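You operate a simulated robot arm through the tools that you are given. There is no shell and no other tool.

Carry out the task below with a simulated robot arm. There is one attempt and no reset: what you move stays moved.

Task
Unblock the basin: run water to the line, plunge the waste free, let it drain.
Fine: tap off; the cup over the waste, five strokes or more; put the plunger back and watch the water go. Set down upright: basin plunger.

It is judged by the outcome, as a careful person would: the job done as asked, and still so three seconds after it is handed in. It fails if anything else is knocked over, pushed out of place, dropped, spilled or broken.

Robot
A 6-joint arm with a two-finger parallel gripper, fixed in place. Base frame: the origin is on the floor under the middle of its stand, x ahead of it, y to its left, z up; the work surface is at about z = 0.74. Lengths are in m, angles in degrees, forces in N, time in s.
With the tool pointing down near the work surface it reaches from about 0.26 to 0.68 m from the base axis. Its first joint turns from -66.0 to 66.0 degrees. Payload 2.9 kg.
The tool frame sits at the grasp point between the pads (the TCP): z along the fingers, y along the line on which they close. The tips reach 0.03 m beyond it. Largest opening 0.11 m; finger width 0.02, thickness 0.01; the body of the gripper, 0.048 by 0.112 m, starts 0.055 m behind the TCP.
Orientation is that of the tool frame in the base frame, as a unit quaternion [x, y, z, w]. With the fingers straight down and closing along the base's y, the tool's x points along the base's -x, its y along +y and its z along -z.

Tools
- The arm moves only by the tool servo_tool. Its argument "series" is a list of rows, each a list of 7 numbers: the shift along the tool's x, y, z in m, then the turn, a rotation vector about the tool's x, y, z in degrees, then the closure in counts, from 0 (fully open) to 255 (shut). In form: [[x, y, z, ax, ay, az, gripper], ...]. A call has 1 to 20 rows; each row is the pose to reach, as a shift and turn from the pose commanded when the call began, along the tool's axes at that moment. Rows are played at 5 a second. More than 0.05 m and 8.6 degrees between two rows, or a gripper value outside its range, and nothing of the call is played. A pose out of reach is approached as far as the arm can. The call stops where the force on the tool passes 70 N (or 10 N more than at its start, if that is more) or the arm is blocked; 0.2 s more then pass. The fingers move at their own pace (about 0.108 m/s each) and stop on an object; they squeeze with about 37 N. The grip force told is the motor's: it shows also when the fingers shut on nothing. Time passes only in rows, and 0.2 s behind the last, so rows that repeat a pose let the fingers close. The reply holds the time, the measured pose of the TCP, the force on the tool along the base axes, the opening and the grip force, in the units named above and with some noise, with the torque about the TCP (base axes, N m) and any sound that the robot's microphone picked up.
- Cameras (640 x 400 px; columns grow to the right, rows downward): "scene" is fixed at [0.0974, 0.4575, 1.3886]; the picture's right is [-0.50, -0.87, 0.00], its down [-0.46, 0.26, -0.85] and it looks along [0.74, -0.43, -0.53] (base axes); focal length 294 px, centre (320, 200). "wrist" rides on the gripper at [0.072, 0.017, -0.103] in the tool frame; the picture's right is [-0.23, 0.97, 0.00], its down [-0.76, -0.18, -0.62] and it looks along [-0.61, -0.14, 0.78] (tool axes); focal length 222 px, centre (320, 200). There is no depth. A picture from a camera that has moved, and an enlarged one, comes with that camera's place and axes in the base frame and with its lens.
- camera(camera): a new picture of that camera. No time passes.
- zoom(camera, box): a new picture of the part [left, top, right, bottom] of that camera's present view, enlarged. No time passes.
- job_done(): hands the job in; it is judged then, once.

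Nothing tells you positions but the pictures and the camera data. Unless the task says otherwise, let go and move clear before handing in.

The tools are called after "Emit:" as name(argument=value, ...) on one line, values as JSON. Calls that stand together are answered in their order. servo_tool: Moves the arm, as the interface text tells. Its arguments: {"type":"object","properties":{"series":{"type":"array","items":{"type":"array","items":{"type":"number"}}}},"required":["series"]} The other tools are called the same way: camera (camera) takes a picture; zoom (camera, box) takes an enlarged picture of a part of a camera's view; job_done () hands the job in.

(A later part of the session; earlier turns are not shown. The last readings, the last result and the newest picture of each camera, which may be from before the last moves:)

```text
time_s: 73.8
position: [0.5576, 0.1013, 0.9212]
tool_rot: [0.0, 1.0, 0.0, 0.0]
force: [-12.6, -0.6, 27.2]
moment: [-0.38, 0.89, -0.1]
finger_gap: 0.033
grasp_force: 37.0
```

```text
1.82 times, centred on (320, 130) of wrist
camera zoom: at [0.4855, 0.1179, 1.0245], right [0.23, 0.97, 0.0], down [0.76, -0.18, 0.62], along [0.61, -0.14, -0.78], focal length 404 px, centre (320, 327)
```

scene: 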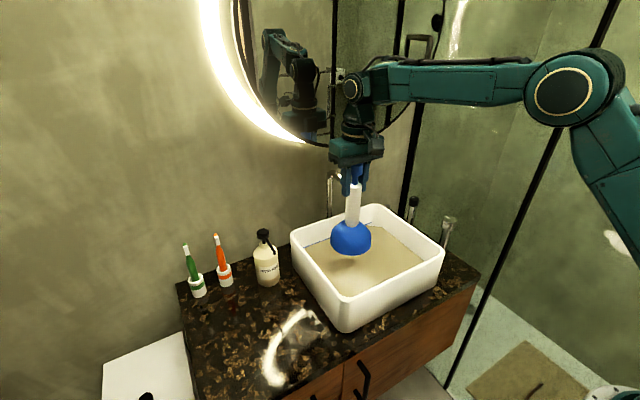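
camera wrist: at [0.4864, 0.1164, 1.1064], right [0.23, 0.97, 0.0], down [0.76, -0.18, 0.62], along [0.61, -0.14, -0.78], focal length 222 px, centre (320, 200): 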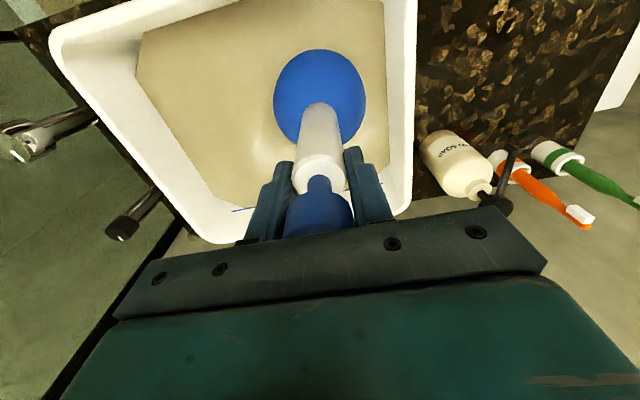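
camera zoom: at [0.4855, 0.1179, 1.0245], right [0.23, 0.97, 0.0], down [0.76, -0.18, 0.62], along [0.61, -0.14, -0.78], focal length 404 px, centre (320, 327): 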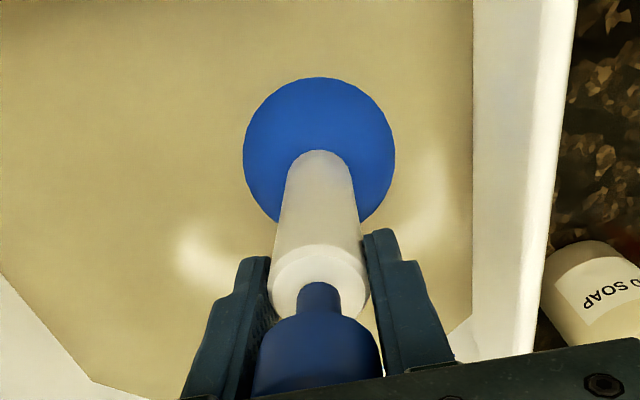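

The cup shows slightly more above the water now. I'll lift clear of the water and hold for a few seconds to see whether it drains.

Emit:
servo_tool(series=[[0, 0, -0.025, 0, 0, 0, 255], [0, 0, -0.05, 0, 0, 0, 255], [0, 0, -0.075, 0, 0, 0, 255], [0, 0, -0.085, 0, 0, 0, 255], [0, 0, -0.085, 0, 0, 0, 255]])

Emit:
zoom(camera="scene", box=[345, 215, 385, 240])

Emit:
servo_tool(series=[[0, 0, 0, 0, 0, 0, 255], [0, 0, 0, 0, 0, 0, 255], [0, 0, 0, 0, 0, 0, 255], [0, 0, 0, 0, 0, 0, 255], [0, 0, 0, 0, 0, 0, 255], [0, 0, 0, 0, 0, 0, 255], [0, 0, 0, 0, 0, 0, 255], [0, 0, 0, 0, 0, 0, 255], [0, 0, 0, 0, 0, 0, 255], [0, 0, 0, 0, 0, 0, 255], [0, 0, 0, 0, 0, 0, 255], [0, 0, 0, 0, 0, 0, 255], [0, 0, 0, 0, 0, 0, 255], [0, 0, 0, 0, 0, 0, 255]])

Emit:
zoom(camera="scene", box=[345, 215, 385, 240])

Emit:
camera(camera="scene")

```text
time_s: 75.0
position: [0.5584, 0.0998, 1.0034]
tool_rot: [0.0, 1.0, 0.0, 0.0]
force: [-1.0, -0.1, -2.3]
moment: [-0.02, 0.02, -0.03]
finger_gap: 0.0328
grasp_force: 36.4
```

```text
16.00 times, centred on (365, 228) of scene
camera zoom: at [0.0974, 0.4575, 1.3886], right [-0.5, -0.87, 0.0], down [-0.46, 0.26, -0.85], along [0.74, -0.43, -0.53], focal length 4696 px, centre (-400, -240)
```

zoom: 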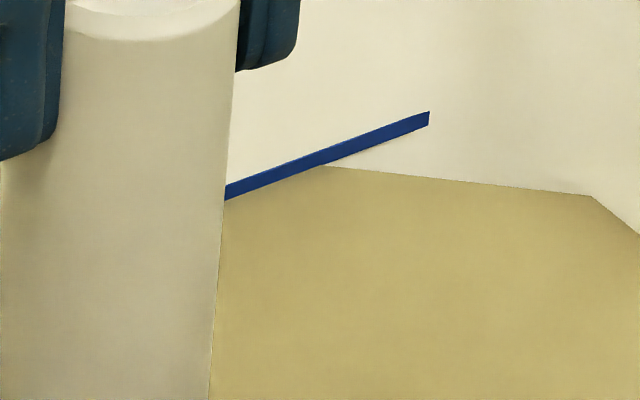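

```text
time_s: 78.0
position: [0.5571, 0.1006, 1.0027]
tool_rot: [0.0, 1.0, -0.001, 0.0]
force: [-0.7, -0.2, -2.6]
moment: [0.0, -0.02, 0.01]
finger_gap: 0.0328
grasp_force: 36.5
```

```text
16.00 times, centred on (365, 228) of scene
camera zoom: at [0.0974, 0.4575, 1.3886], right [-0.5, -0.87, 0.0], down [-0.46, 0.26, -0.85], along [0.74, -0.43, -0.53], focal length 4696 px, centre (-400, -240)
```

zoom: 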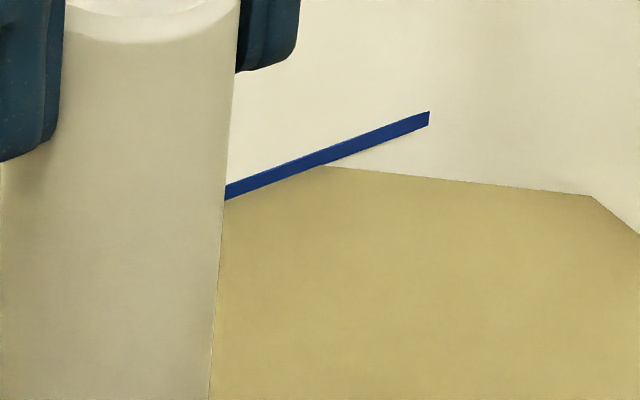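

```text
taken
```

scene: 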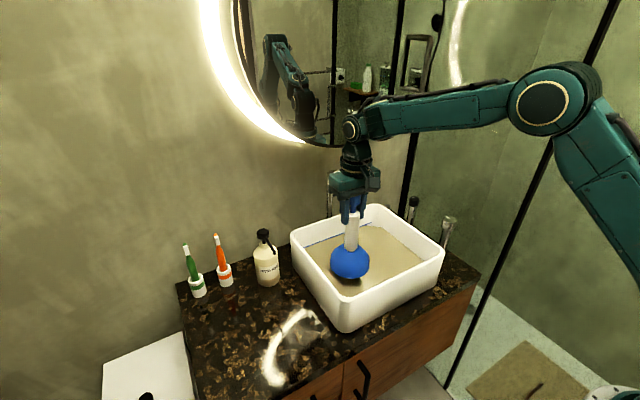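

Still holding. Perhaps lifting the rim out of the water breaks the suction, so I'll try strokes that keep the cup submerged: about 18 mm of travel, fully reached at both ends.

Emit:
servo_tool(series=[[0, 0, 0.03, 0, 0, 0, 255], [0, 0, 0.06, 0, 0, 0, 255], [0, 0, 0.08, 0, 0, 0, 255], [0, 0, 0.086, 0, 0, 0, 255], [0, 0, 0.086, 0, 0, 0, 255], [0, 0, 0.068, 0, 0, 0, 255], [0, 0, 0.068, 0, 0, 0, 255], [0, 0, 0.086, 0, 0, 0, 255], [0, 0, 0.086, 0, 0, 0, 255], [0, 0, 0.068, 0, 0, 0, 255], [0, 0, 0.068, 0, 0, 0, 255], [0, 0, 0.086, 0, 0, 0, 255], [0, 0, 0.086, 0, 0, 0, 255], [0, 0, 0.068, 0, 0, 0, 255], [0, 0, 0.068, 0, 0, 0, 255], [0, 0, 0.086, 0, 0, 0, 255], [0, 0, 0.086, 0, 0, 0, 255], [0, 0, 0.068, 0, 0, 0, 255], [0, 0, 0.068, 0, 0, 0, 255]])

Emit:
zoom(camera="scene", box=[345, 215, 385, 240])

Emit:
zoom(camera="wrist", box=[180, 20, 460, 240])

```text
time_s: 82.0
position: [0.5591, 0.1008, 0.9357]
tool_rot: [0.0, 1.0, 0.001, 0.0]
force: [-0.7, 0.0, -3.1]
moment: [0.01, 0.0, -0.04]
finger_gap: 0.033
grasp_force: 36.8
```

```text
16.00 times, centred on (365, 228) of scene
camera zoom: at [0.0974, 0.4575, 1.3886], right [-0.5, -0.87, 0.0], down [-0.46, 0.26, -0.85], along [0.74, -0.43, -0.53], focal length 4696 px, centre (-400, -240)
```

zoom: 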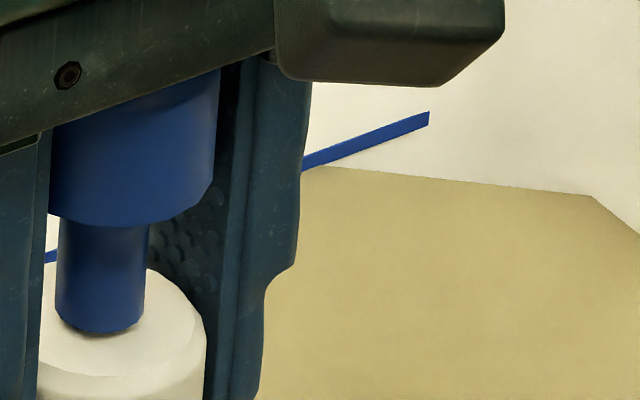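

```text
1.82 times, centred on (320, 130) of wrist
camera zoom: at [0.4867, 0.117, 1.0384], right [0.23, 0.97, 0.0], down [0.76, -0.18, 0.62], along [0.61, -0.14, -0.78], focal length 404 px, centre (320, 327)
```

zoom: 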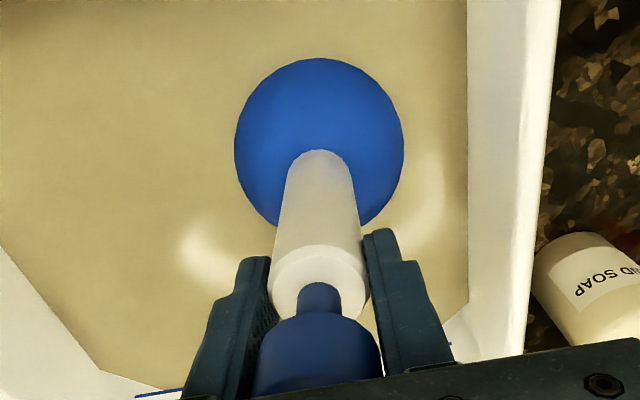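

The level still matches. I'll repeat the brisker 30 mm strokes, slightly firmer, and compare the level directly afterwards.

Emit:
servo_tool(series=[[0, 0, 0.018, 0, 0, 0, 255], [0, 0, 0.019, 0, 0, 0, 255], [0, 0, -0.01, 0, 0, 0, 255], [0, 0, -0.015, 0, 0, 0, 255], [0, 0, 0.01, 0, 0, 0, 255], [0, 0, 0.019, 0, 0, 0, 255], [0, 0, 0.019, 0, 0, 0, 255], [0, 0, -0.01, 0, 0, 0, 255], [0, 0, -0.015, 0, 0, 0, 255], [0, 0, 0.01, 0, 0, 0, 255], [0, 0, 0.019, 0, 0, 0, 255], [0, 0, 0.019, 0, 0, 0, 255], [0, 0, -0.01, 0, 0, 0, 255], [0, 0, -0.015, 0, 0, 0, 255], [0, 0, 0.01, 0, 0, 0, 255], [0, 0, 0.019, 0, 0, 0, 255], [0, 0, 0.019, 0, 0, 0, 255], [0, 0, 0, 0, 0, 0, 255], [0, 0, 0, 0, 0, 0, 255]])

Emit:
zoom(camera="scene", box=[345, 215, 385, 240])

Emit:
camera(camera="scene")

Emit:
zoom(camera="wrist", box=[180, 20, 460, 240])

```text
time_s: 86.0
position: [0.5585, 0.0998, 0.9354]
tool_rot: [0.0, 1.0, 0.0, 0.0]
force: [0.3, -1.2, -1.9]
moment: [-0.03, -0.02, 0.01]
finger_gap: 0.0328
grasp_force: 37.2
```

```text
16.00 times, centred on (365, 228) of scene
camera zoom: at [0.0974, 0.4575, 1.3886], right [-0.5, -0.87, 0.0], down [-0.46, 0.26, -0.85], along [0.74, -0.43, -0.53], focal length 4696 px, centre (-400, -240)
```

zoom: 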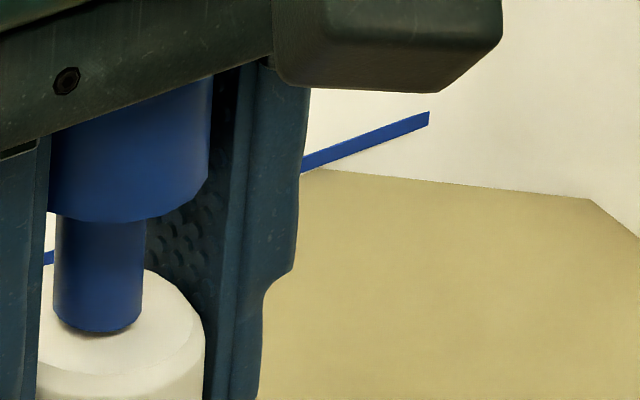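

```text
taken
```

scene: 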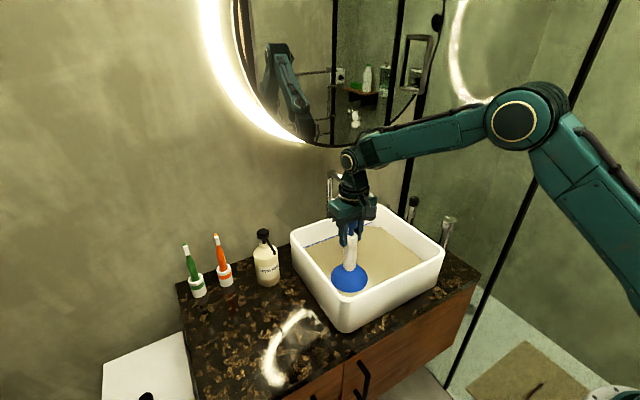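

```text
1.82 times, centred on (320, 130) of wrist
camera zoom: at [0.4869, 0.117, 1.0374], right [0.23, 0.97, 0.0], down [0.76, -0.18, 0.62], along [0.61, -0.14, -0.78], focal length 404 px, centre (320, 327)
```

zoom: 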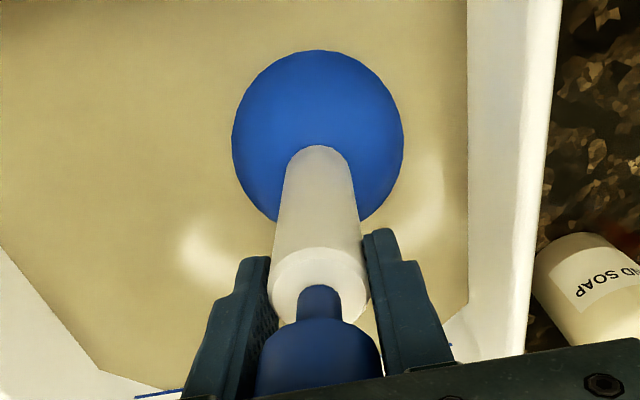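

The level dropped again after these brisk strokes. I'll check whether it is now draining by itself.

Emit:
servo_tool(series=[[0, 0, -0.02, 0, 0, 0, 255], [0, 0, -0.05, 0, 0, 0, 255], [0, 0, -0.05, 0, 0, 0, 255], [0, 0, -0.05, 0, 0, 0, 255], [0, 0, -0.05, 0, 0, 0, 255], [0, 0, -0.05, 0, 0, 0, 255], [0, 0, -0.05, 0, 0, 0, 255], [0, 0, -0.05, 0, 0, 0, 255], [0, 0, -0.05, 0, 0, 0, 255], [0, 0, -0.05, 0, 0, 0, 255]])

Emit:
zoom(camera="scene", box=[345, 215, 385, 240])

Emit:
zoom(camera="scene", box=[280, 150, 480, 340])

Emit:
zoom(camera="wrist", box=[180, 20, 460, 240])

```text
time_s: 88.2
position: [0.5566, 0.1015, 0.9861]
tool_rot: [0.0, 1.0, 0.001, 0.001]
force: [-1.0, 0.0, -2.4]
moment: [-0.02, 0.0, 0.03]
finger_gap: 0.0327
grasp_force: 37.2
```

```text
16.00 times, centred on (365, 228) of scene
camera zoom: at [0.0974, 0.4575, 1.3886], right [-0.5, -0.87, 0.0], down [-0.46, 0.26, -0.85], along [0.74, -0.43, -0.53], focal length 4696 px, centre (-400, -240)
```

zoom: 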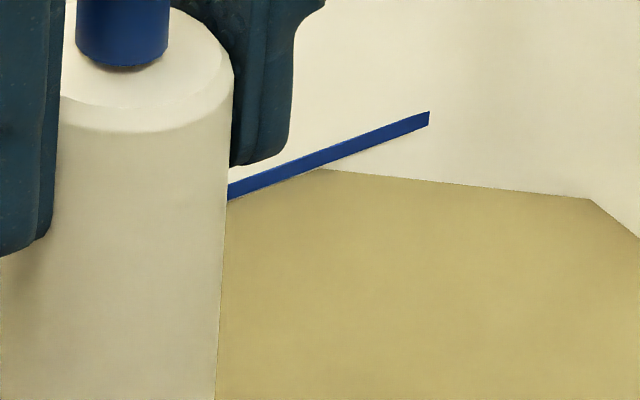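

```text
2.11 times, centred on (380, 245) of scene
camera zoom: at [0.0974, 0.4575, 1.3886], right [-0.5, -0.87, 0.0], down [-0.46, 0.26, -0.85], along [0.74, -0.43, -0.53], focal length 618 px, centre (194, 105)
```

zoom: 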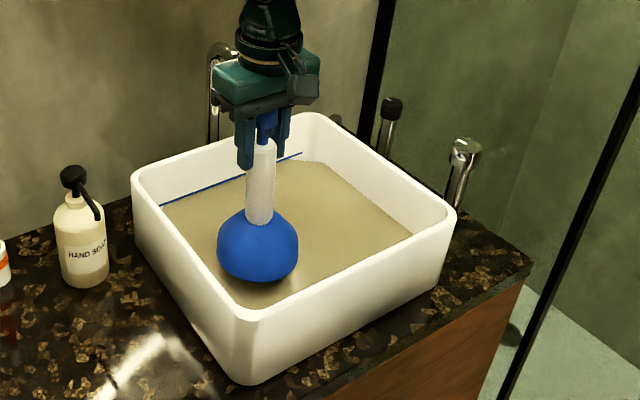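

```text
1.82 times, centred on (320, 130) of wrist
camera zoom: at [0.4854, 0.117, 1.0884], right [0.23, 0.97, 0.0], down [0.76, -0.18, 0.62], along [0.61, -0.14, -0.78], focal length 404 px, centre (320, 327)
```

zoom: 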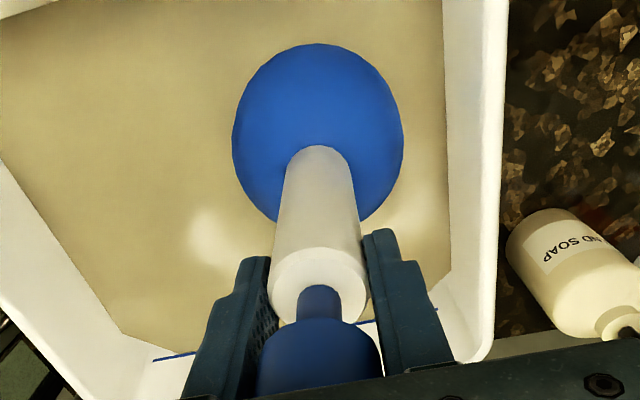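

The level only falls in steps during the brisk strokes, so those are the effective ones. I'll give a run of consecutive brisk strokes.

Emit:
servo_tool(series=[[0, 0, 0.03, 0, 0, 0, 255], [0, 0, 0.06, 0, 0, 0, 255], [0, 0, 0.069, 0, 0, 0, 255], [0, 0, 0.04, 0, 0, 0, 255], [0, 0, 0.035, 0, 0, 0, 255], [0, 0, 0.06, 0, 0, 0, 255], [0, 0, 0.069, 0, 0, 0, 255], [0, 0, 0.04, 0, 0, 0, 255], [0, 0, 0.035, 0, 0, 0, 255], [0, 0, 0.06, 0, 0, 0, 255], [0, 0, 0.069, 0, 0, 0, 255], [0, 0, 0.04, 0, 0, 0, 255], [0, 0, 0.035, 0, 0, 0, 255], [0, 0, 0.06, 0, 0, 0, 255], [0, 0, 0.069, 0, 0, 0, 255], [0, 0, 0.04, 0, 0, 0, 255], [0, 0, 0.035, 0, 0, 0, 255], [0, 0, 0.06, 0, 0, 0, 255], [0, 0, 0.069, 0, 0, 0, 255], [0, 0, 0.069, 0, 0, 0, 255]])

Emit:
zoom(camera="scene", box=[345, 215, 385, 240])

Emit:
zoom(camera="wrist", box=[180, 20, 460, 240])

```text
time_s: 92.4
position: [0.5589, 0.1008, 0.9211]
tool_rot: [0.001, 1.0, 0.002, 0.003]
force: [-16.7, -1.6, 45.5]
moment: [-0.51, 1.02, -0.06]
finger_gap: 0.033
grasp_force: 36.8
```

```text
16.00 times, centred on (365, 228) of scene
camera zoom: at [0.0961, 0.4574, 1.3888], right [-0.5, -0.87, 0.0], down [-0.45, 0.26, -0.85], along [0.74, -0.43, -0.53], focal length 4696 px, centre (-400, -240)
```

zoom: 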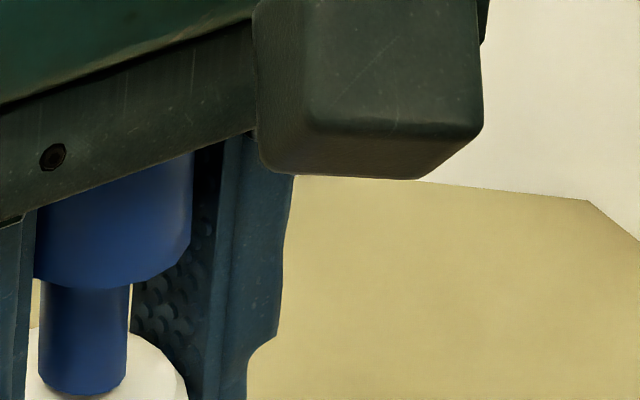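

```text
1.82 times, centred on (320, 130) of wrist
camera zoom: at [0.4864, 0.118, 1.0242], right [0.23, 0.97, 0.0], down [0.76, -0.18, 0.63], along [0.61, -0.14, -0.78], focal length 404 px, centre (320, 327)
```

zoom: 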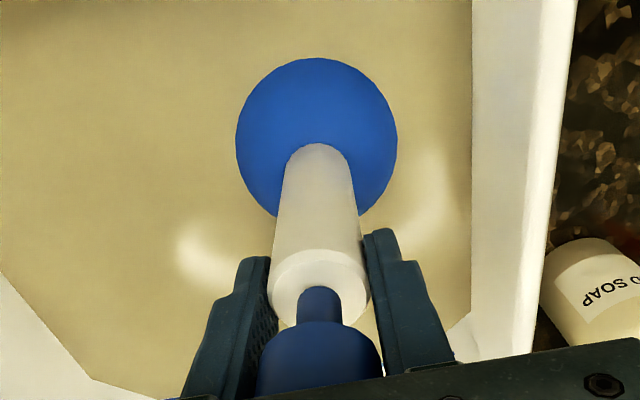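

The display moves in 1 mm steps, so those drops were just a slow leak and the waste isn't visibly free yet. I'll put the plunger back on the counter to see whether the basin drains once it is uncovered, and top up to the line if it doesn't.

Emit:
servo_tool(series=[[0, 0, -0.025, 0, 0, 0, 255], [0, 0, -0.055, 0, 0, 0, 255], [0, 0, -0.085, 0, 0, 0, 255], [0, 0, -0.115, 0, 0, 0, 255], [0, 0, -0.145, 0, 0, 0, 255], [0, 0, -0.162, 0, 0, 0, 255], [0.007, 0.028, -0.162, 0, 0, 0, 255], [0.015, 0.06, -0.162, 0, 0, 0, 255], [0.023, 0.092, -0.162, 0, 0, 0, 255], [0.031, 0.124, -0.162, 0, 0, 0, 255], [0.039, 0.156, -0.162, 0, 0, 0, 255], [0.047, 0.188, -0.162, 0, 0, 0, 255], [0.054, 0.21, -0.162, 0, 0, 0, 255], [0.0545, 0.2195, -0.162, 0, 0, 0, 255], [0.0545, 0.2195, -0.162, 0, 0, 0, 255]])

Emit:
camera(camera="scene")

Emit:
zoom(camera="scene", box=[345, 215, 385, 240])

Emit:
zoom(camera="wrist", box=[180, 20, 460, 240])

```text
time_s: 95.6
position: [0.5027, 0.3203, 1.0777]
tool_rot: [0.001, 1.0, 0.0, 0.0]
force: [0.7, 0.0, -2.4]
moment: [0.01, -0.01, 0.03]
finger_gap: 0.0327
grasp_force: 36.5
```

```text
taken
```

scene: 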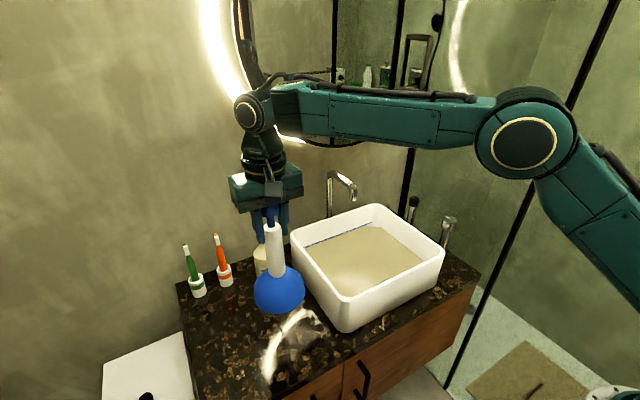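

```text
16.00 times, centred on (365, 228) of scene
camera zoom: at [0.0974, 0.4576, 1.3886], right [-0.5, -0.87, 0.0], down [-0.46, 0.26, -0.85], along [0.74, -0.43, -0.53], focal length 4696 px, centre (-400, -240)
```

zoom: 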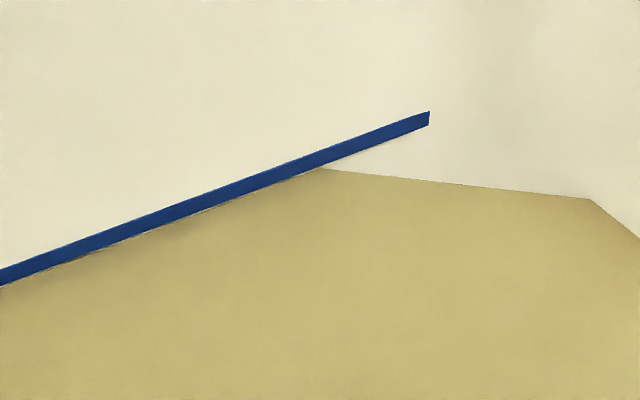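

```text
1.82 times, centred on (320, 130) of wrist
camera zoom: at [0.4316, 0.3371, 1.1806], right [0.23, 0.97, 0.0], down [0.76, -0.18, 0.62], along [0.61, -0.14, -0.78], focal length 404 px, centre (320, 327)
```

zoom: 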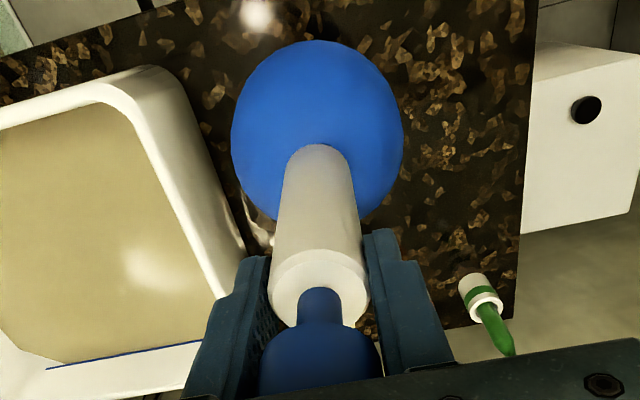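

The plunger is back above its spot. I'll lower it to the counter in small final steps, feeling for contact.

Emit:
servo_tool(series=[[0, 0, 0.03, 0, 0, 0, 255], [0, 0, 0.06, 0, 0, 0, 255], [0, 0, 0.09, 0, 0, 0, 255], [0, 0, 0.12, 0, 0, 0, 255], [0, 0, 0.145, 0, 0, 0, 255], [0, 0, 0.158, 0, 0, 0, 255], [0, 0, 0.164, 0, 0, 0, 255], [0, 0, 0.167, 0, 0, 0, 255], [0, 0, 0.167, 0, 0, 0, 255]])

Emit:
zoom(camera="scene", box=[220, 200, 340, 370])

Emit:
zoom(camera="scene", box=[345, 215, 385, 240])

```text
time_s: 97.6
position: [0.5035, 0.3189, 0.9101]
tool_rot: [0.0, 1.0, -0.001, 0.0]
force: [-0.3, 0.6, -1.8]
moment: [0.01, -0.04, -0.01]
finger_gap: 0.0326
grasp_force: 37.1
```

```text
2.35 times, centred on (280, 285) of scene
camera zoom: at [0.0974, 0.4575, 1.3886], right [-0.5, -0.87, 0.0], down [-0.46, 0.26, -0.85], along [0.74, -0.43, -0.53], focal length 690 px, centre (414, 0)
```

zoom: 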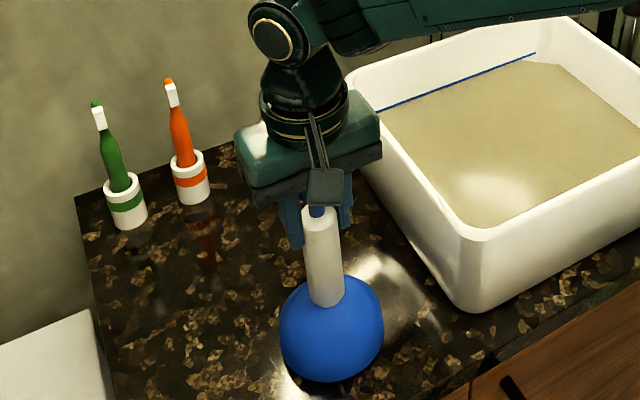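

```text
16.00 times, centred on (365, 228) of scene
camera zoom: at [0.0974, 0.4575, 1.3886], right [-0.5, -0.87, 0.0], down [-0.46, 0.26, -0.85], along [0.74, -0.43, -0.53], focal length 4696 px, centre (-400, -240)
```

zoom: 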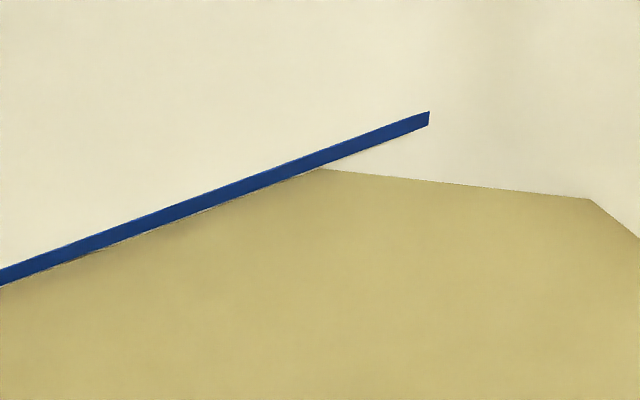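

Emit:
servo_tool(series=[[0, 0, 0.0015, 0, 0, 0, 255], [0, 0, 0.003, 0, 0, 0, 255], [0, 0, 0.003, 0, 0, 0, 255]])

```text
time_s: 98.4
position: [0.5036, 0.3184, 0.9106]
tool_rot: [0.0, 1.0, 0.0, 0.001]
force: [-4.7, -3.1, 10.1]
moment: [-0.3, 0.21, -0.03]
finger_gap: 0.0326
grasp_force: 37.2
```

The plunger is in contact with the counter. I'll release it gently and rise, then look at it and the water.

Emit:
servo_tool(series=[[0, 0, -0.001, 0, 0, 0, 200], [0, 0, -0.001, 0, 0, 0, 150], [0, 0, -0.001, 0, 0, 0, 80], [0, 0, -0.001, 0, 0, 0, 80], [0, 0, -0.03, 0, 0, 0, 80], [0, 0, -0.07, 0, 0, 0, 80], [0, 0, -0.11, 0, 0, 0, 80], [0, 0, -0.15, 0, 0, 0, 80], [0, 0, -0.15, 0, 0, 0, 80]])

Emit:
camera(camera="scene")

Emit:
zoom(camera="scene", box=[345, 215, 385, 240])

Emit:
camera(camera="wrist")

```text
time_s: 100.4
position: [0.5043, 0.3188, 1.0589]
tool_rot: [-0.001, 1.0, 0.001, 0.0]
force: [0.5, -0.5, 0.1]
moment: [-0.02, 0.03, 0.0]
finger_gap: 0.0753
grasp_force: 0.1
```

```text
taken
```

scene: 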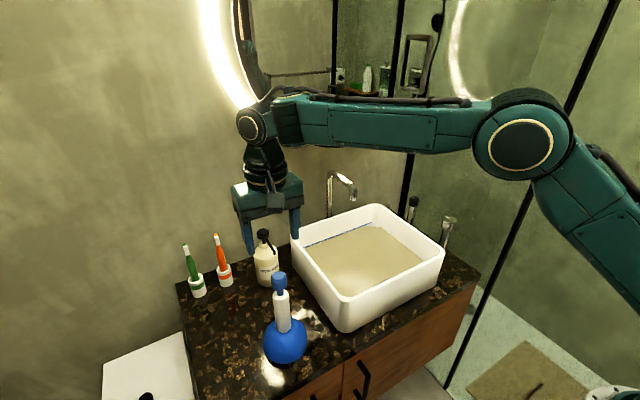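

```text
16.00 times, centred on (365, 228) of scene
camera zoom: at [0.0974, 0.4575, 1.3886], right [-0.5, -0.87, 0.0], down [-0.46, 0.26, -0.85], along [0.74, -0.43, -0.53], focal length 4696 px, centre (-400, -240)
```

zoom: 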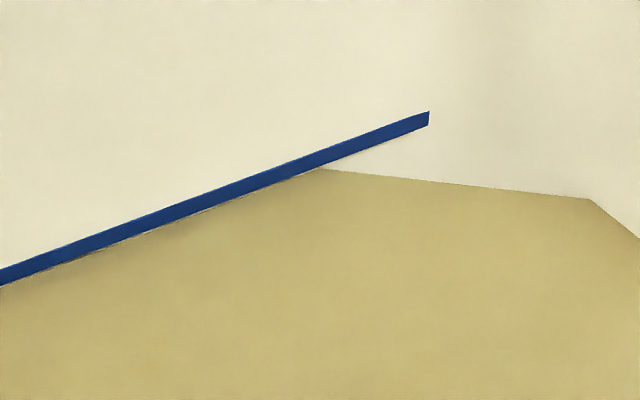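

```text
taken
camera wrist: at [0.4327, 0.3359, 1.1623], right [0.23, 0.97, 0.0], down [0.76, -0.18, 0.62], along [0.61, -0.14, -0.78], focal length 222 px, centre (320, 200)
```

wrist: 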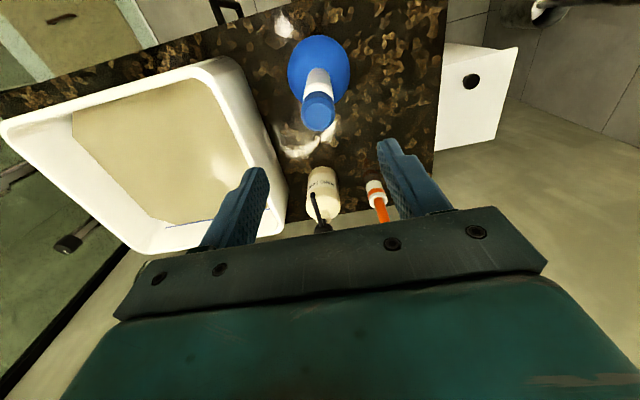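

The plunger stands upright at its place, but the water isn't draining and now sits just under the line. I'll go back to the tap to top up properly to the line before plunging again.

Emit:
servo_tool(series=[[0, -0.04, 0, 0, 0, 0, 80], [-0.001, -0.085, 0, 0, 0, 0, 80], [-0.002, -0.13, 0, 0, 0, 0, 80], [-0.003, -0.175, 0, 0, 0, 0, 80], [-0.004, -0.22, 0, 0, 0, 0, 80], [-0.005, -0.265, 0, 0, 0, 0, 80], [-0.006, -0.31, 0, 0, 0, 0, 80], [-0.007, -0.355, 0, 0, 0, 0, 80], [-0.0075, -0.4, 0, 0, 0, 0, 80], [-0.0075, -0.445, 0, 0, 0, 0, 90], [-0.0075, -0.49, 0, 0, 0, 0, 93], [-0.0075, -0.525, 0, 0, 0, 0, 93], [-0.0075, -0.538, 0, 0, 0, 0, 93], [-0.0075, -0.538, 0.04, 0, 0, 0, 93], [-0.0075, -0.538, 0.08, 0, 0, 0, 93], [-0.0075, -0.538, 0.1, 0, 0, 0, 93], [-0.0075, -0.538, 0.1, 0, 0, 0, 93]])

Emit:
zoom(camera="wrist", box=[200, 60, 440, 220])

Emit:
zoom(camera="scene", box=[345, 215, 385, 240])

Emit:
camera(camera="scene")

```text
time_s: 104.0
position: [0.5115, -0.2171, 0.9569]
tool_rot: [0.0, 1.0, 0.001, -0.001]
force: [-0.8, -0.2, -0.4]
moment: [0.02, -0.01, 0.01]
finger_gap: 0.0699
grasp_force: 0.0
```

```text
2.50 times, centred on (320, 140) of wrist
camera zoom: at [0.4402, -0.2015, 1.06], right [0.23, 0.97, 0.0], down [0.76, -0.18, 0.62], along [0.61, -0.14, -0.78], focal length 555 px, centre (320, 350)
```

zoom: 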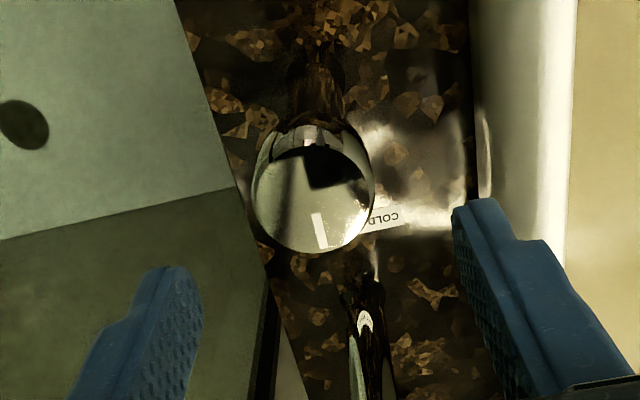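

```text
16.00 times, centred on (365, 228) of scene
camera zoom: at [0.0974, 0.4575, 1.3886], right [-0.5, -0.87, 0.0], down [-0.46, 0.26, -0.85], along [0.74, -0.43, -0.53], focal length 4696 px, centre (-400, -240)
```

zoom: 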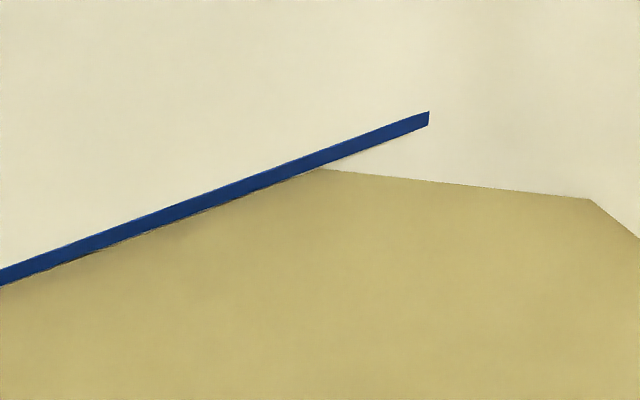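

```text
taken
```

scene: 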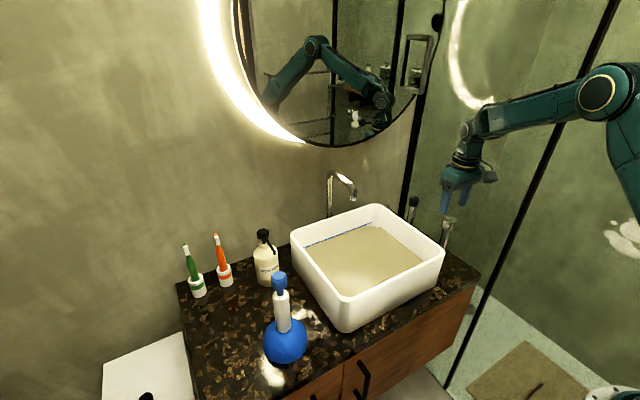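

The knob is centred to within 3 mm, so I'll descend, grip and open the tap to about 64°.

Emit:
servo_tool(series=[[0.0005, -0.0025, 0.03, 0, 0, 0, 93], [0.0005, -0.0025, 0.06, 0, 0, 0, 93], [0.0005, -0.0025, 0.072, 0, 0, 0, 93], [0.0005, -0.0025, 0.072, 0, 0, 0, 130], [0.0005, -0.0025, 0.072, 0, 0, 0, 170], [0.0005, -0.0025, 0.072, 0, 0, 0, 200], [0.0005, -0.0025, 0.072, 0, 0, 0, 200], [0.0005, -0.0025, 0.072, 0, 0, -8, 200], [0.0005, -0.0025, 0.072, 0, 0, -16, 200], [0.0005, -0.0025, 0.072, 0, 0, -24, 200], [0.0005, -0.0025, 0.072, 0, 0, -32, 200], [0.0005, -0.0025, 0.072, 0, 0, -40, 200], [0.0005, -0.0025, 0.072, 0, 0, -48, 200], [0.0005, -0.0025, 0.072, 0, 0, -56, 200], [0.0005, -0.0025, 0.072, 0, 0, -64, 200], [0.0005, -0.0025, 0.072, 0, 0, -64, 200]])

Emit:
zoom(camera="scene", box=[345, 215, 385, 240])

Emit:
zoom(camera="scene", box=[280, 150, 500, 300])

```text
time_s: 107.4
position: [0.5103, -0.2187, 0.8853]
tool_rot: [-0.532, 0.847, 0.002, 0.0]
force: [0.2, 24.6, -20.8]
moment: [-0.55, -0.36, -0.04]
finger_gap: 0.0398
grasp_force: 45.0
```

```text
16.00 times, centred on (365, 228) of scene
camera zoom: at [0.0977, 0.458, 1.3884], right [-0.5, -0.87, 0.0], down [-0.46, 0.26, -0.85], along [0.74, -0.43, -0.53], focal length 4696 px, centre (-400, -240)
```

zoom: 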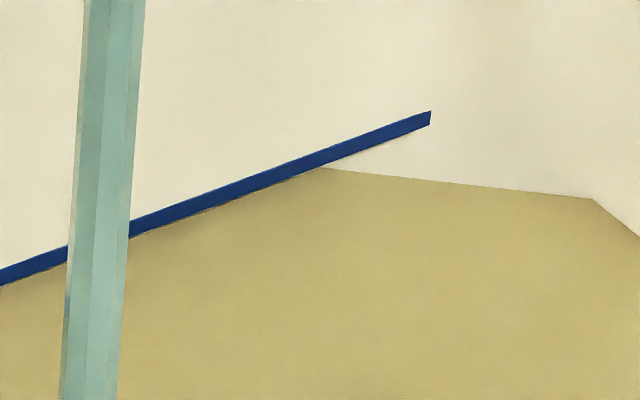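

```text
2.67 times, centred on (390, 225) of scene
camera zoom: at [0.0977, 0.458, 1.3884], right [-0.5, -0.87, 0.0], down [-0.46, 0.26, -0.85], along [0.74, -0.43, -0.53], focal length 783 px, centre (133, 133)
```

zoom: 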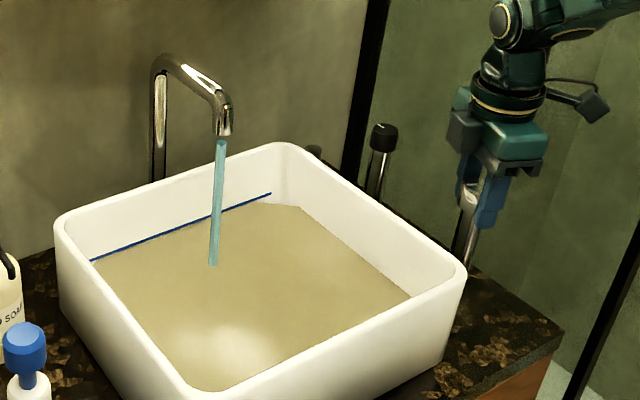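

Water is running again. I'll relieve the side load and let it run for 4 s.

Emit:
servo_tool(series=[[-0.0014, 0.0018, 0, 0, 0, 0, 200], [-0.0014, 0.0018, 0, 0, 0, 0, 200], [-0.0014, 0.0018, 0, 0, 0, 0, 200], [-0.0014, 0.0018, 0, 0, 0, 0, 200], [-0.0014, 0.0018, 0, 0, 0, 0, 200], [-0.0014, 0.0018, 0, 0, 0, 0, 200], [-0.0014, 0.0018, 0, 0, 0, 0, 200], [-0.0014, 0.0018, 0, 0, 0, 0, 200], [-0.0014, 0.0018, 0, 0, 0, 0, 200], [-0.0014, 0.0018, 0, 0, 0, 0, 200], [-0.0014, 0.0018, 0, 0, 0, 0, 200], [-0.0014, 0.0018, 0, 0, 0, 0, 200], [-0.0014, 0.0018, 0, 0, 0, 0, 200], [-0.0014, 0.0018, 0, 0, 0, 0, 200], [-0.0014, 0.0018, 0, 0, 0, 0, 200], [-0.0014, 0.0018, 0, 0, 0, 0, 200], [-0.0014, 0.0018, 0, 0, 0, 0, 200], [-0.0014, 0.0018, 0, 0, 0, 0, 200], [-0.0014, 0.0018, 0, 0, 0, 0, 200]])

Emit:
zoom(camera="scene", box=[345, 215, 385, 240])

```text
time_s: 111.4
position: [0.5103, -0.2202, 0.8855]
tool_rot: [-0.53, 0.848, 0.002, 0.0]
force: [8.4, 2.8, -26.1]
moment: [-0.44, -0.38, 0.03]
finger_gap: 0.0398
grasp_force: 45.4
```

```text
16.00 times, centred on (365, 228) of scene
camera zoom: at [0.098, 0.4574, 1.3886], right [-0.5, -0.87, 0.0], down [-0.46, 0.26, -0.85], along [0.74, -0.43, -0.53], focal length 4696 px, centre (-400, -240)
```

zoom: 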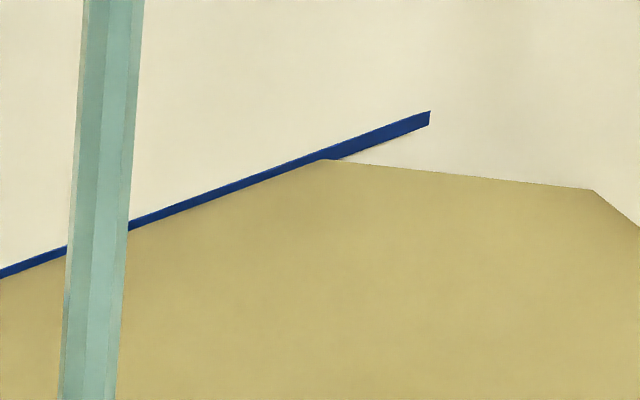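

The water is about halfway up the line thickness. A second more and I'll close.

Emit:
servo_tool(series=[[0, 0, 0, 0, 0, 0, 200], [0, 0, 0, 0, 0, 0, 200], [0, 0, 0, 0, 0, 0, 200], [0, 0, 0, 0, 0, 0, 200], [0, 0, 0, 0, 0, 0, 200], [0, 0, 0, 0, 0, 8, 200], [0, 0, 0, 0, 0, 16, 200], [0, 0, 0, 0, 0, 24, 200], [0, 0, 0, 0, 0, 32, 200], [0, 0, 0, 0, 0, 40, 200], [0, 0, 0, 0, 0, 48, 200], [0, 0, 0, 0, 0, 56, 200], [0, 0, 0, 0, 0, 64, 200], [0, 0, 0, 0, 0, 65, 200], [0, 0, 0, 0, 0, 65, 200]])

Emit:
zoom(camera="scene", box=[345, 215, 385, 240])

Emit:
zoom(camera="scene", box=[280, 150, 500, 300])

Emit:
zoom(camera="wrist", box=[200, 80, 440, 240])

```text
time_s: 114.6
position: [0.511, -0.2204, 0.8849]
tool_rot: [0.009, 1.0, 0.0, 0.002]
force: [14.6, -13.3, -21.6]
moment: [0.37, 0.02, 0.3]
finger_gap: 0.0396
grasp_force: 45.5
```

```text
16.00 times, centred on (365, 228) of scene
camera zoom: at [0.0981, 0.457, 1.3887], right [-0.5, -0.87, 0.0], down [-0.46, 0.26, -0.85], along [0.74, -0.43, -0.53], focal length 4696 px, centre (-400, -240)
```

zoom: 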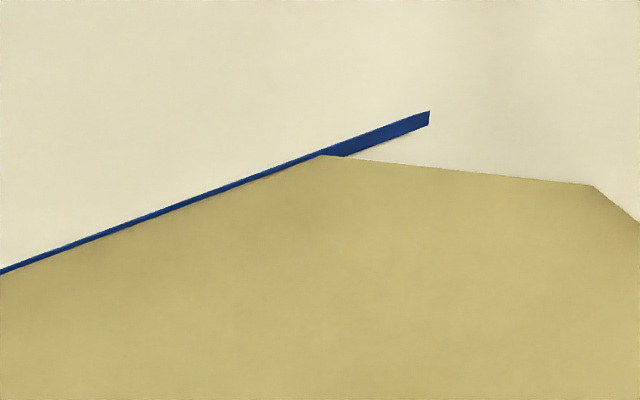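

```text
2.67 times, centred on (390, 225) of scene
camera zoom: at [0.0981, 0.457, 1.3887], right [-0.5, -0.87, 0.0], down [-0.46, 0.26, -0.85], along [0.74, -0.43, -0.53], focal length 783 px, centre (133, 133)
```

zoom: 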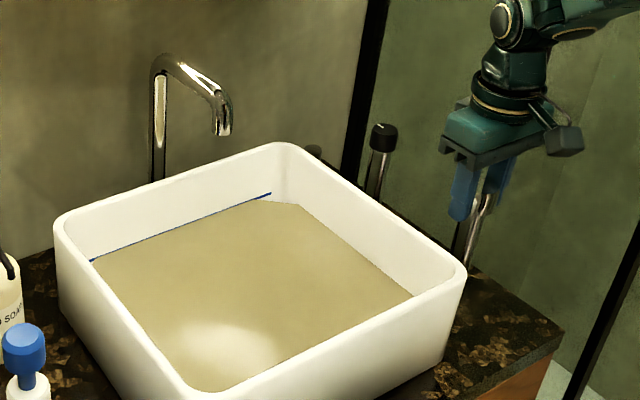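

```text
2.50 times, centred on (320, 160) of wrist
camera zoom: at [0.4391, -0.2019, 0.9887], right [0.25, 0.97, 0.0], down [0.76, -0.19, 0.62], along [0.61, -0.15, -0.78], focal length 555 px, centre (320, 300)
```

zoom: 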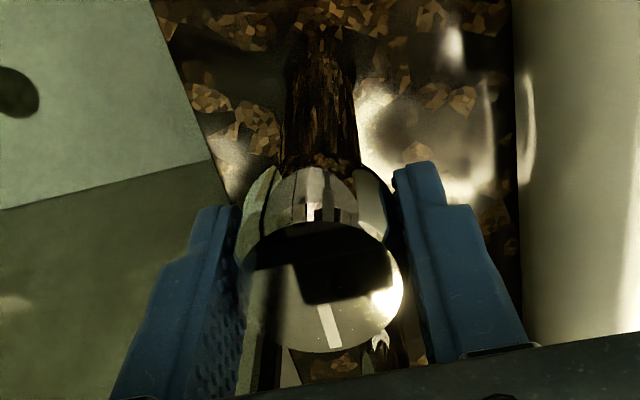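

The water is at the line's upper half and the tap is off. I'll release the knob and go back to the plunger.

Emit:
servo_tool(series=[[0, 0, 0, 0, 0, 0, 150], [0, 0, 0, 0, 0, 0, 93], [0, 0, 0, 0, 0, 0, 93], [0, 0, -0.03, 0, 0, 0, 93], [0, 0, -0.07, 0, 0, 0, 93], [0, 0, -0.11, 0, 0, 0, 93], [0, 0, -0.15, 0, 0, 0, 93], [0, 0, -0.175, 0, 0, -1, 80]])

Emit:
zoom(camera="wrist", box=[200, 60, 440, 220])

Emit:
zoom(camera="scene", box=[280, 150, 500, 300])

```text
time_s: 116.4
position: [0.5085, -0.2212, 1.0633]
tool_rot: [-0.001, 1.0, 0.0, -0.001]
force: [-0.2, 0.5, 0.3]
moment: [0.03, -0.04, 0.0]
finger_gap: 0.0754
grasp_force: 0.0
```

```text
2.50 times, centred on (320, 140) of wrist
camera zoom: at [0.4381, -0.2039, 1.1657], right [0.23, 0.97, 0.0], down [0.76, -0.18, 0.62], along [0.61, -0.14, -0.78], focal length 555 px, centre (320, 350)
```

zoom: 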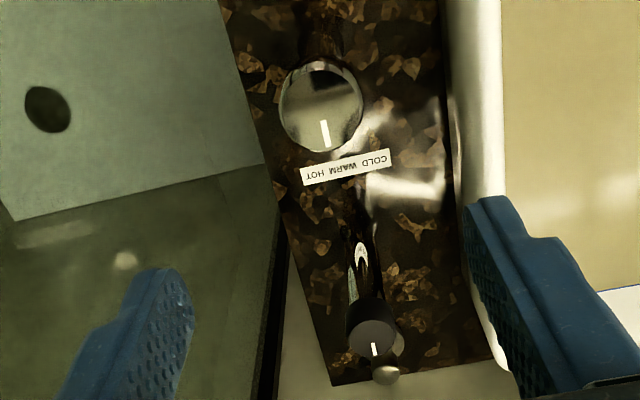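

```text
2.67 times, centred on (390, 225) of scene
camera zoom: at [0.0973, 0.4575, 1.3886], right [-0.5, -0.87, 0.0], down [-0.46, 0.26, -0.85], along [0.74, -0.43, -0.53], focal length 783 px, centre (133, 133)
```

zoom: 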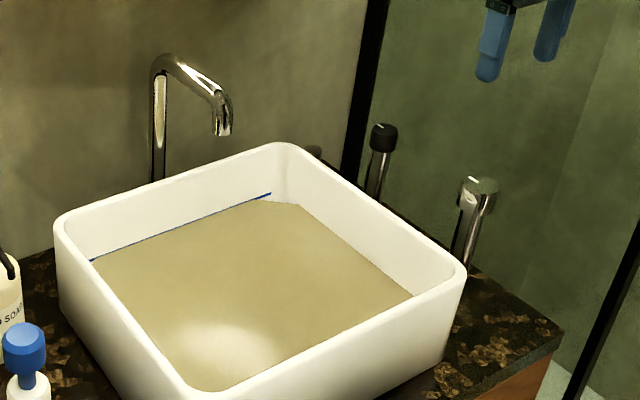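

Emit:
servo_tool(series=[[0, 0.04, 0, 0, 0, 0, 80], [0.001, 0.085, 0, 0, 0, 0, 80], [0.002, 0.13, 0, 0, 0, 0, 80], [0.003, 0.175, 0, 0, 0, 0, 80], [0.004, 0.22, 0, 0, 0, 0, 80], [0.005, 0.265, 0, 0, 0, 0, 80], [0.006, 0.31, 0, 0, 0, 0, 80], [0.007, 0.355, 0, 0, 0, 0, 80], [0.007, 0.4, 0, 0, 0, 0, 80], [0.007, 0.445, 0, 0, 0, 0, 80], [0.007, 0.49, 0, 0, 0, 0, 80], [0.007, 0.525, 0, 0, 0, 0, 80], [0.007, 0.5385, 0, 0, 0, 0, 80], [0.007, 0.5385, 0.03, 0, 0, 0, 80], [0.007, 0.5385, 0.045, 0, 0, 0, 80], [0.007, 0.5385, 0.045, 0, 0, 0, 80]])

Emit:
zoom(camera="wrist", box=[200, 60, 440, 220])

Emit:
zoom(camera="scene", box=[240, 255, 330, 370])

Emit:
zoom(camera="scene", box=[345, 215, 385, 240])

```text
time_s: 119.8
position: [0.5021, 0.3199, 1.0157]
tool_rot: [0.0, 1.0, 0.0, 0.0]
force: [-0.2, 0.3, -0.4]
moment: [0.0, 0.03, -0.01]
finger_gap: 0.0756
grasp_force: 0.2
```

```text
2.50 times, centred on (320, 140) of wrist
camera zoom: at [0.4305, 0.3368, 1.1189], right [0.23, 0.97, 0.0], down [0.76, -0.18, 0.62], along [0.61, -0.14, -0.78], focal length 555 px, centre (320, 350)
```

zoom: 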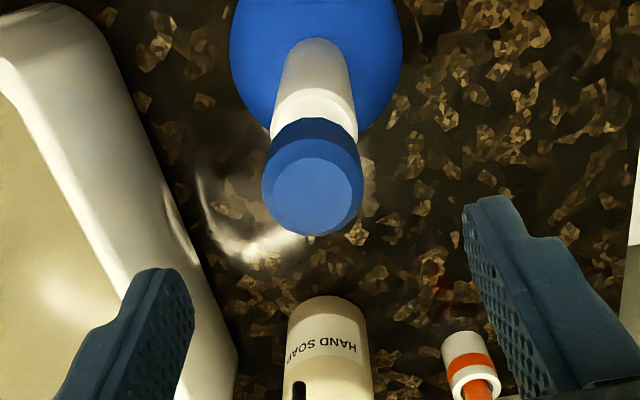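

```text
3.48 times, centred on (285, 312) of scene
camera zoom: at [0.0974, 0.4575, 1.3886], right [-0.5, -0.87, 0.0], down [-0.46, 0.26, -0.85], along [0.74, -0.43, -0.53], focal length 1021 px, centre (442, -191)
```

zoom: 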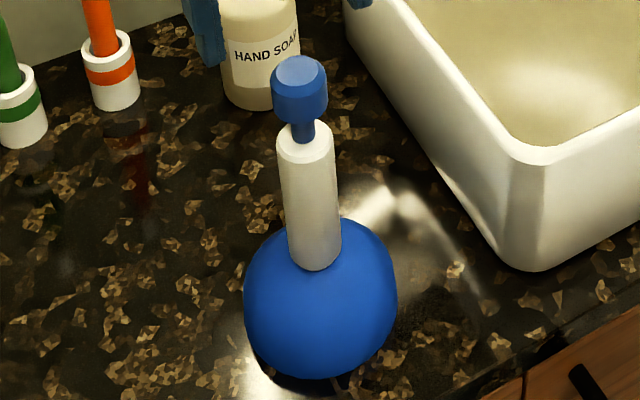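

```text
16.00 times, centred on (365, 228) of scene
camera zoom: at [0.0974, 0.4575, 1.3886], right [-0.5, -0.87, 0.0], down [-0.46, 0.26, -0.85], along [0.74, -0.43, -0.53], focal length 4696 px, centre (-400, -240)
```

zoom: 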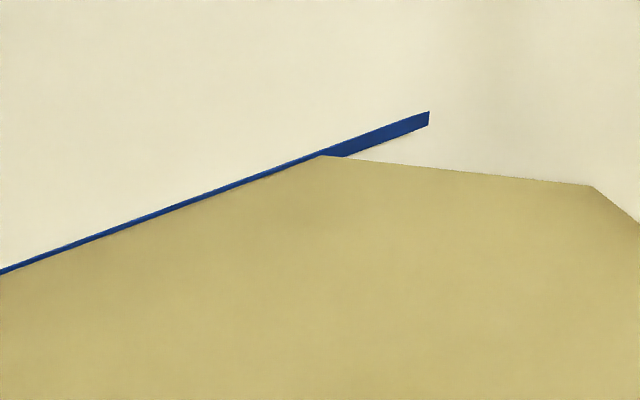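

The plunger stands about 6 mm nearer me than before, near (0.498, 0.318). I'll regrasp it slightly deeper, with the palm nearly on the knob.

Emit:
servo_tool(series=[[0.005, -0.001, 0.02, 0, 0, 0, 80], [0.005, -0.001, 0.05, 0, 0, 0, 80], [0.005, -0.001, 0.08, 0, 0, 0, 80], [0.005, -0.001, 0.1, 0, 0, 0, 80], [0.005, -0.001, 0.108, 0, 0, 0, 80], [0.005, -0.001, 0.108, 0, 0, 0, 130], [0.005, -0.001, 0.108, 0, 0, 0, 180], [0.005, -0.001, 0.108, 0, 0, 0, 230], [0.005, -0.001, 0.108, 0, 0, 0, 255], [0.005, -0.001, 0.108, 0, 0, 0, 255]])

Emit:
zoom(camera="wrist", box=[180, 20, 460, 240])

Emit:
zoom(camera="scene", box=[220, 200, 340, 370])

```text
time_s: 122.0
position: [0.4966, 0.3188, 0.9082]
tool_rot: [0.0, 1.0, 0.0, 0.001]
force: [0.1, -0.4, -0.2]
moment: [0.0, -0.01, 0.02]
finger_gap: 0.0328
grasp_force: 37.3
```

```text
1.82 times, centred on (320, 130) of wrist
camera zoom: at [0.4255, 0.3356, 1.0118], right [0.23, 0.97, 0.0], down [0.76, -0.18, 0.62], along [0.61, -0.14, -0.78], focal length 404 px, centre (320, 327)
```

zoom: 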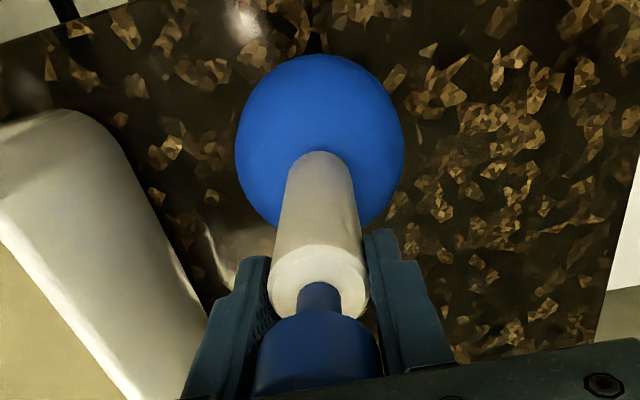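

```text
2.35 times, centred on (280, 285) of scene
camera zoom: at [0.0974, 0.4575, 1.3886], right [-0.5, -0.87, 0.0], down [-0.46, 0.26, -0.85], along [0.74, -0.43, -0.53], focal length 690 px, centre (414, 0)
```

zoom: 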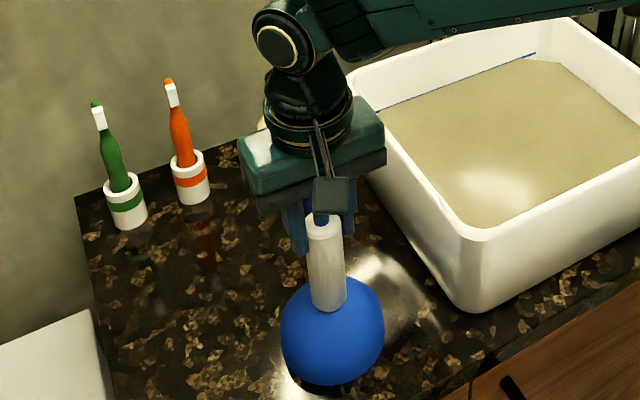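

Gripped cleanly. I'll lift and carry it over the waste again.

Emit:
servo_tool(series=[[0, 0, -0.015, 0, 0, 0, 255], [0, 0, -0.045, 0, 0, 0, 255], [0, 0, -0.08, 0, 0, 0, 255], [0, 0, -0.115, 0, 0, 0, 255], [0, 0, -0.15, 0, 0, 0, 255], [0, 0, -0.17, 0, 0, 0, 255], [-0.009, -0.031, -0.17, 0, 0, 0, 255], [-0.019, -0.068, -0.17, 0, 0, 0, 255], [-0.029, -0.105, -0.17, 0, 0, 0, 255], [-0.039, -0.142, -0.17, 0, 0, 0, 255], [-0.049, -0.179, -0.17, 0, 0, 0, 255], [-0.058, -0.208, -0.17, 0, 0, 0, 255], [-0.061, -0.218, -0.17, 0, 0, 0, 255], [-0.061, -0.218, -0.17, 0, 0, 0, 255]])

Emit:
zoom(camera="scene", box=[280, 150, 480, 340])

Emit:
camera(camera="wrist")

```text
time_s: 125.0
position: [0.5608, 0.0999, 1.0789]
tool_rot: [0.0, 1.0, 0.0, 0.0]
force: [-0.3, 0.6, -2.5]
moment: [0.01, 0.0, 0.03]
finger_gap: 0.0329
grasp_force: 37.1
```

```text
2.11 times, centred on (380, 245) of scene
camera zoom: at [0.0974, 0.4575, 1.3886], right [-0.5, -0.87, 0.0], down [-0.46, 0.26, -0.85], along [0.74, -0.43, -0.53], focal length 618 px, centre (194, 105)
```

zoom: 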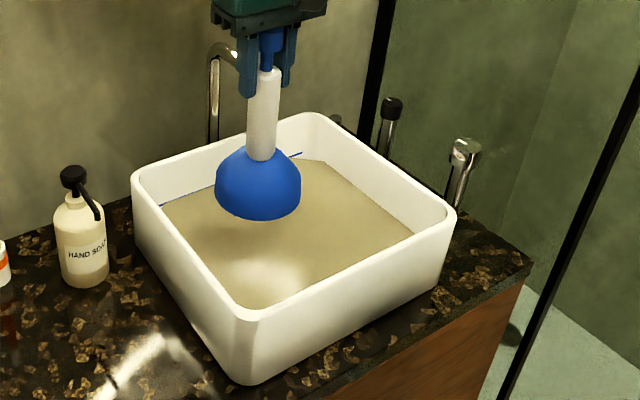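

```text
taken
camera wrist: at [0.488, 0.1172, 1.1825], right [0.23, 0.97, 0.0], down [0.76, -0.18, 0.62], along [0.61, -0.14, -0.78], focal length 222 px, centre (320, 200)
```

wrist: 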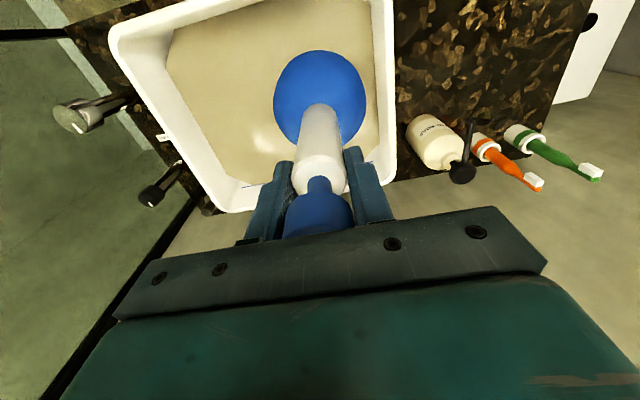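

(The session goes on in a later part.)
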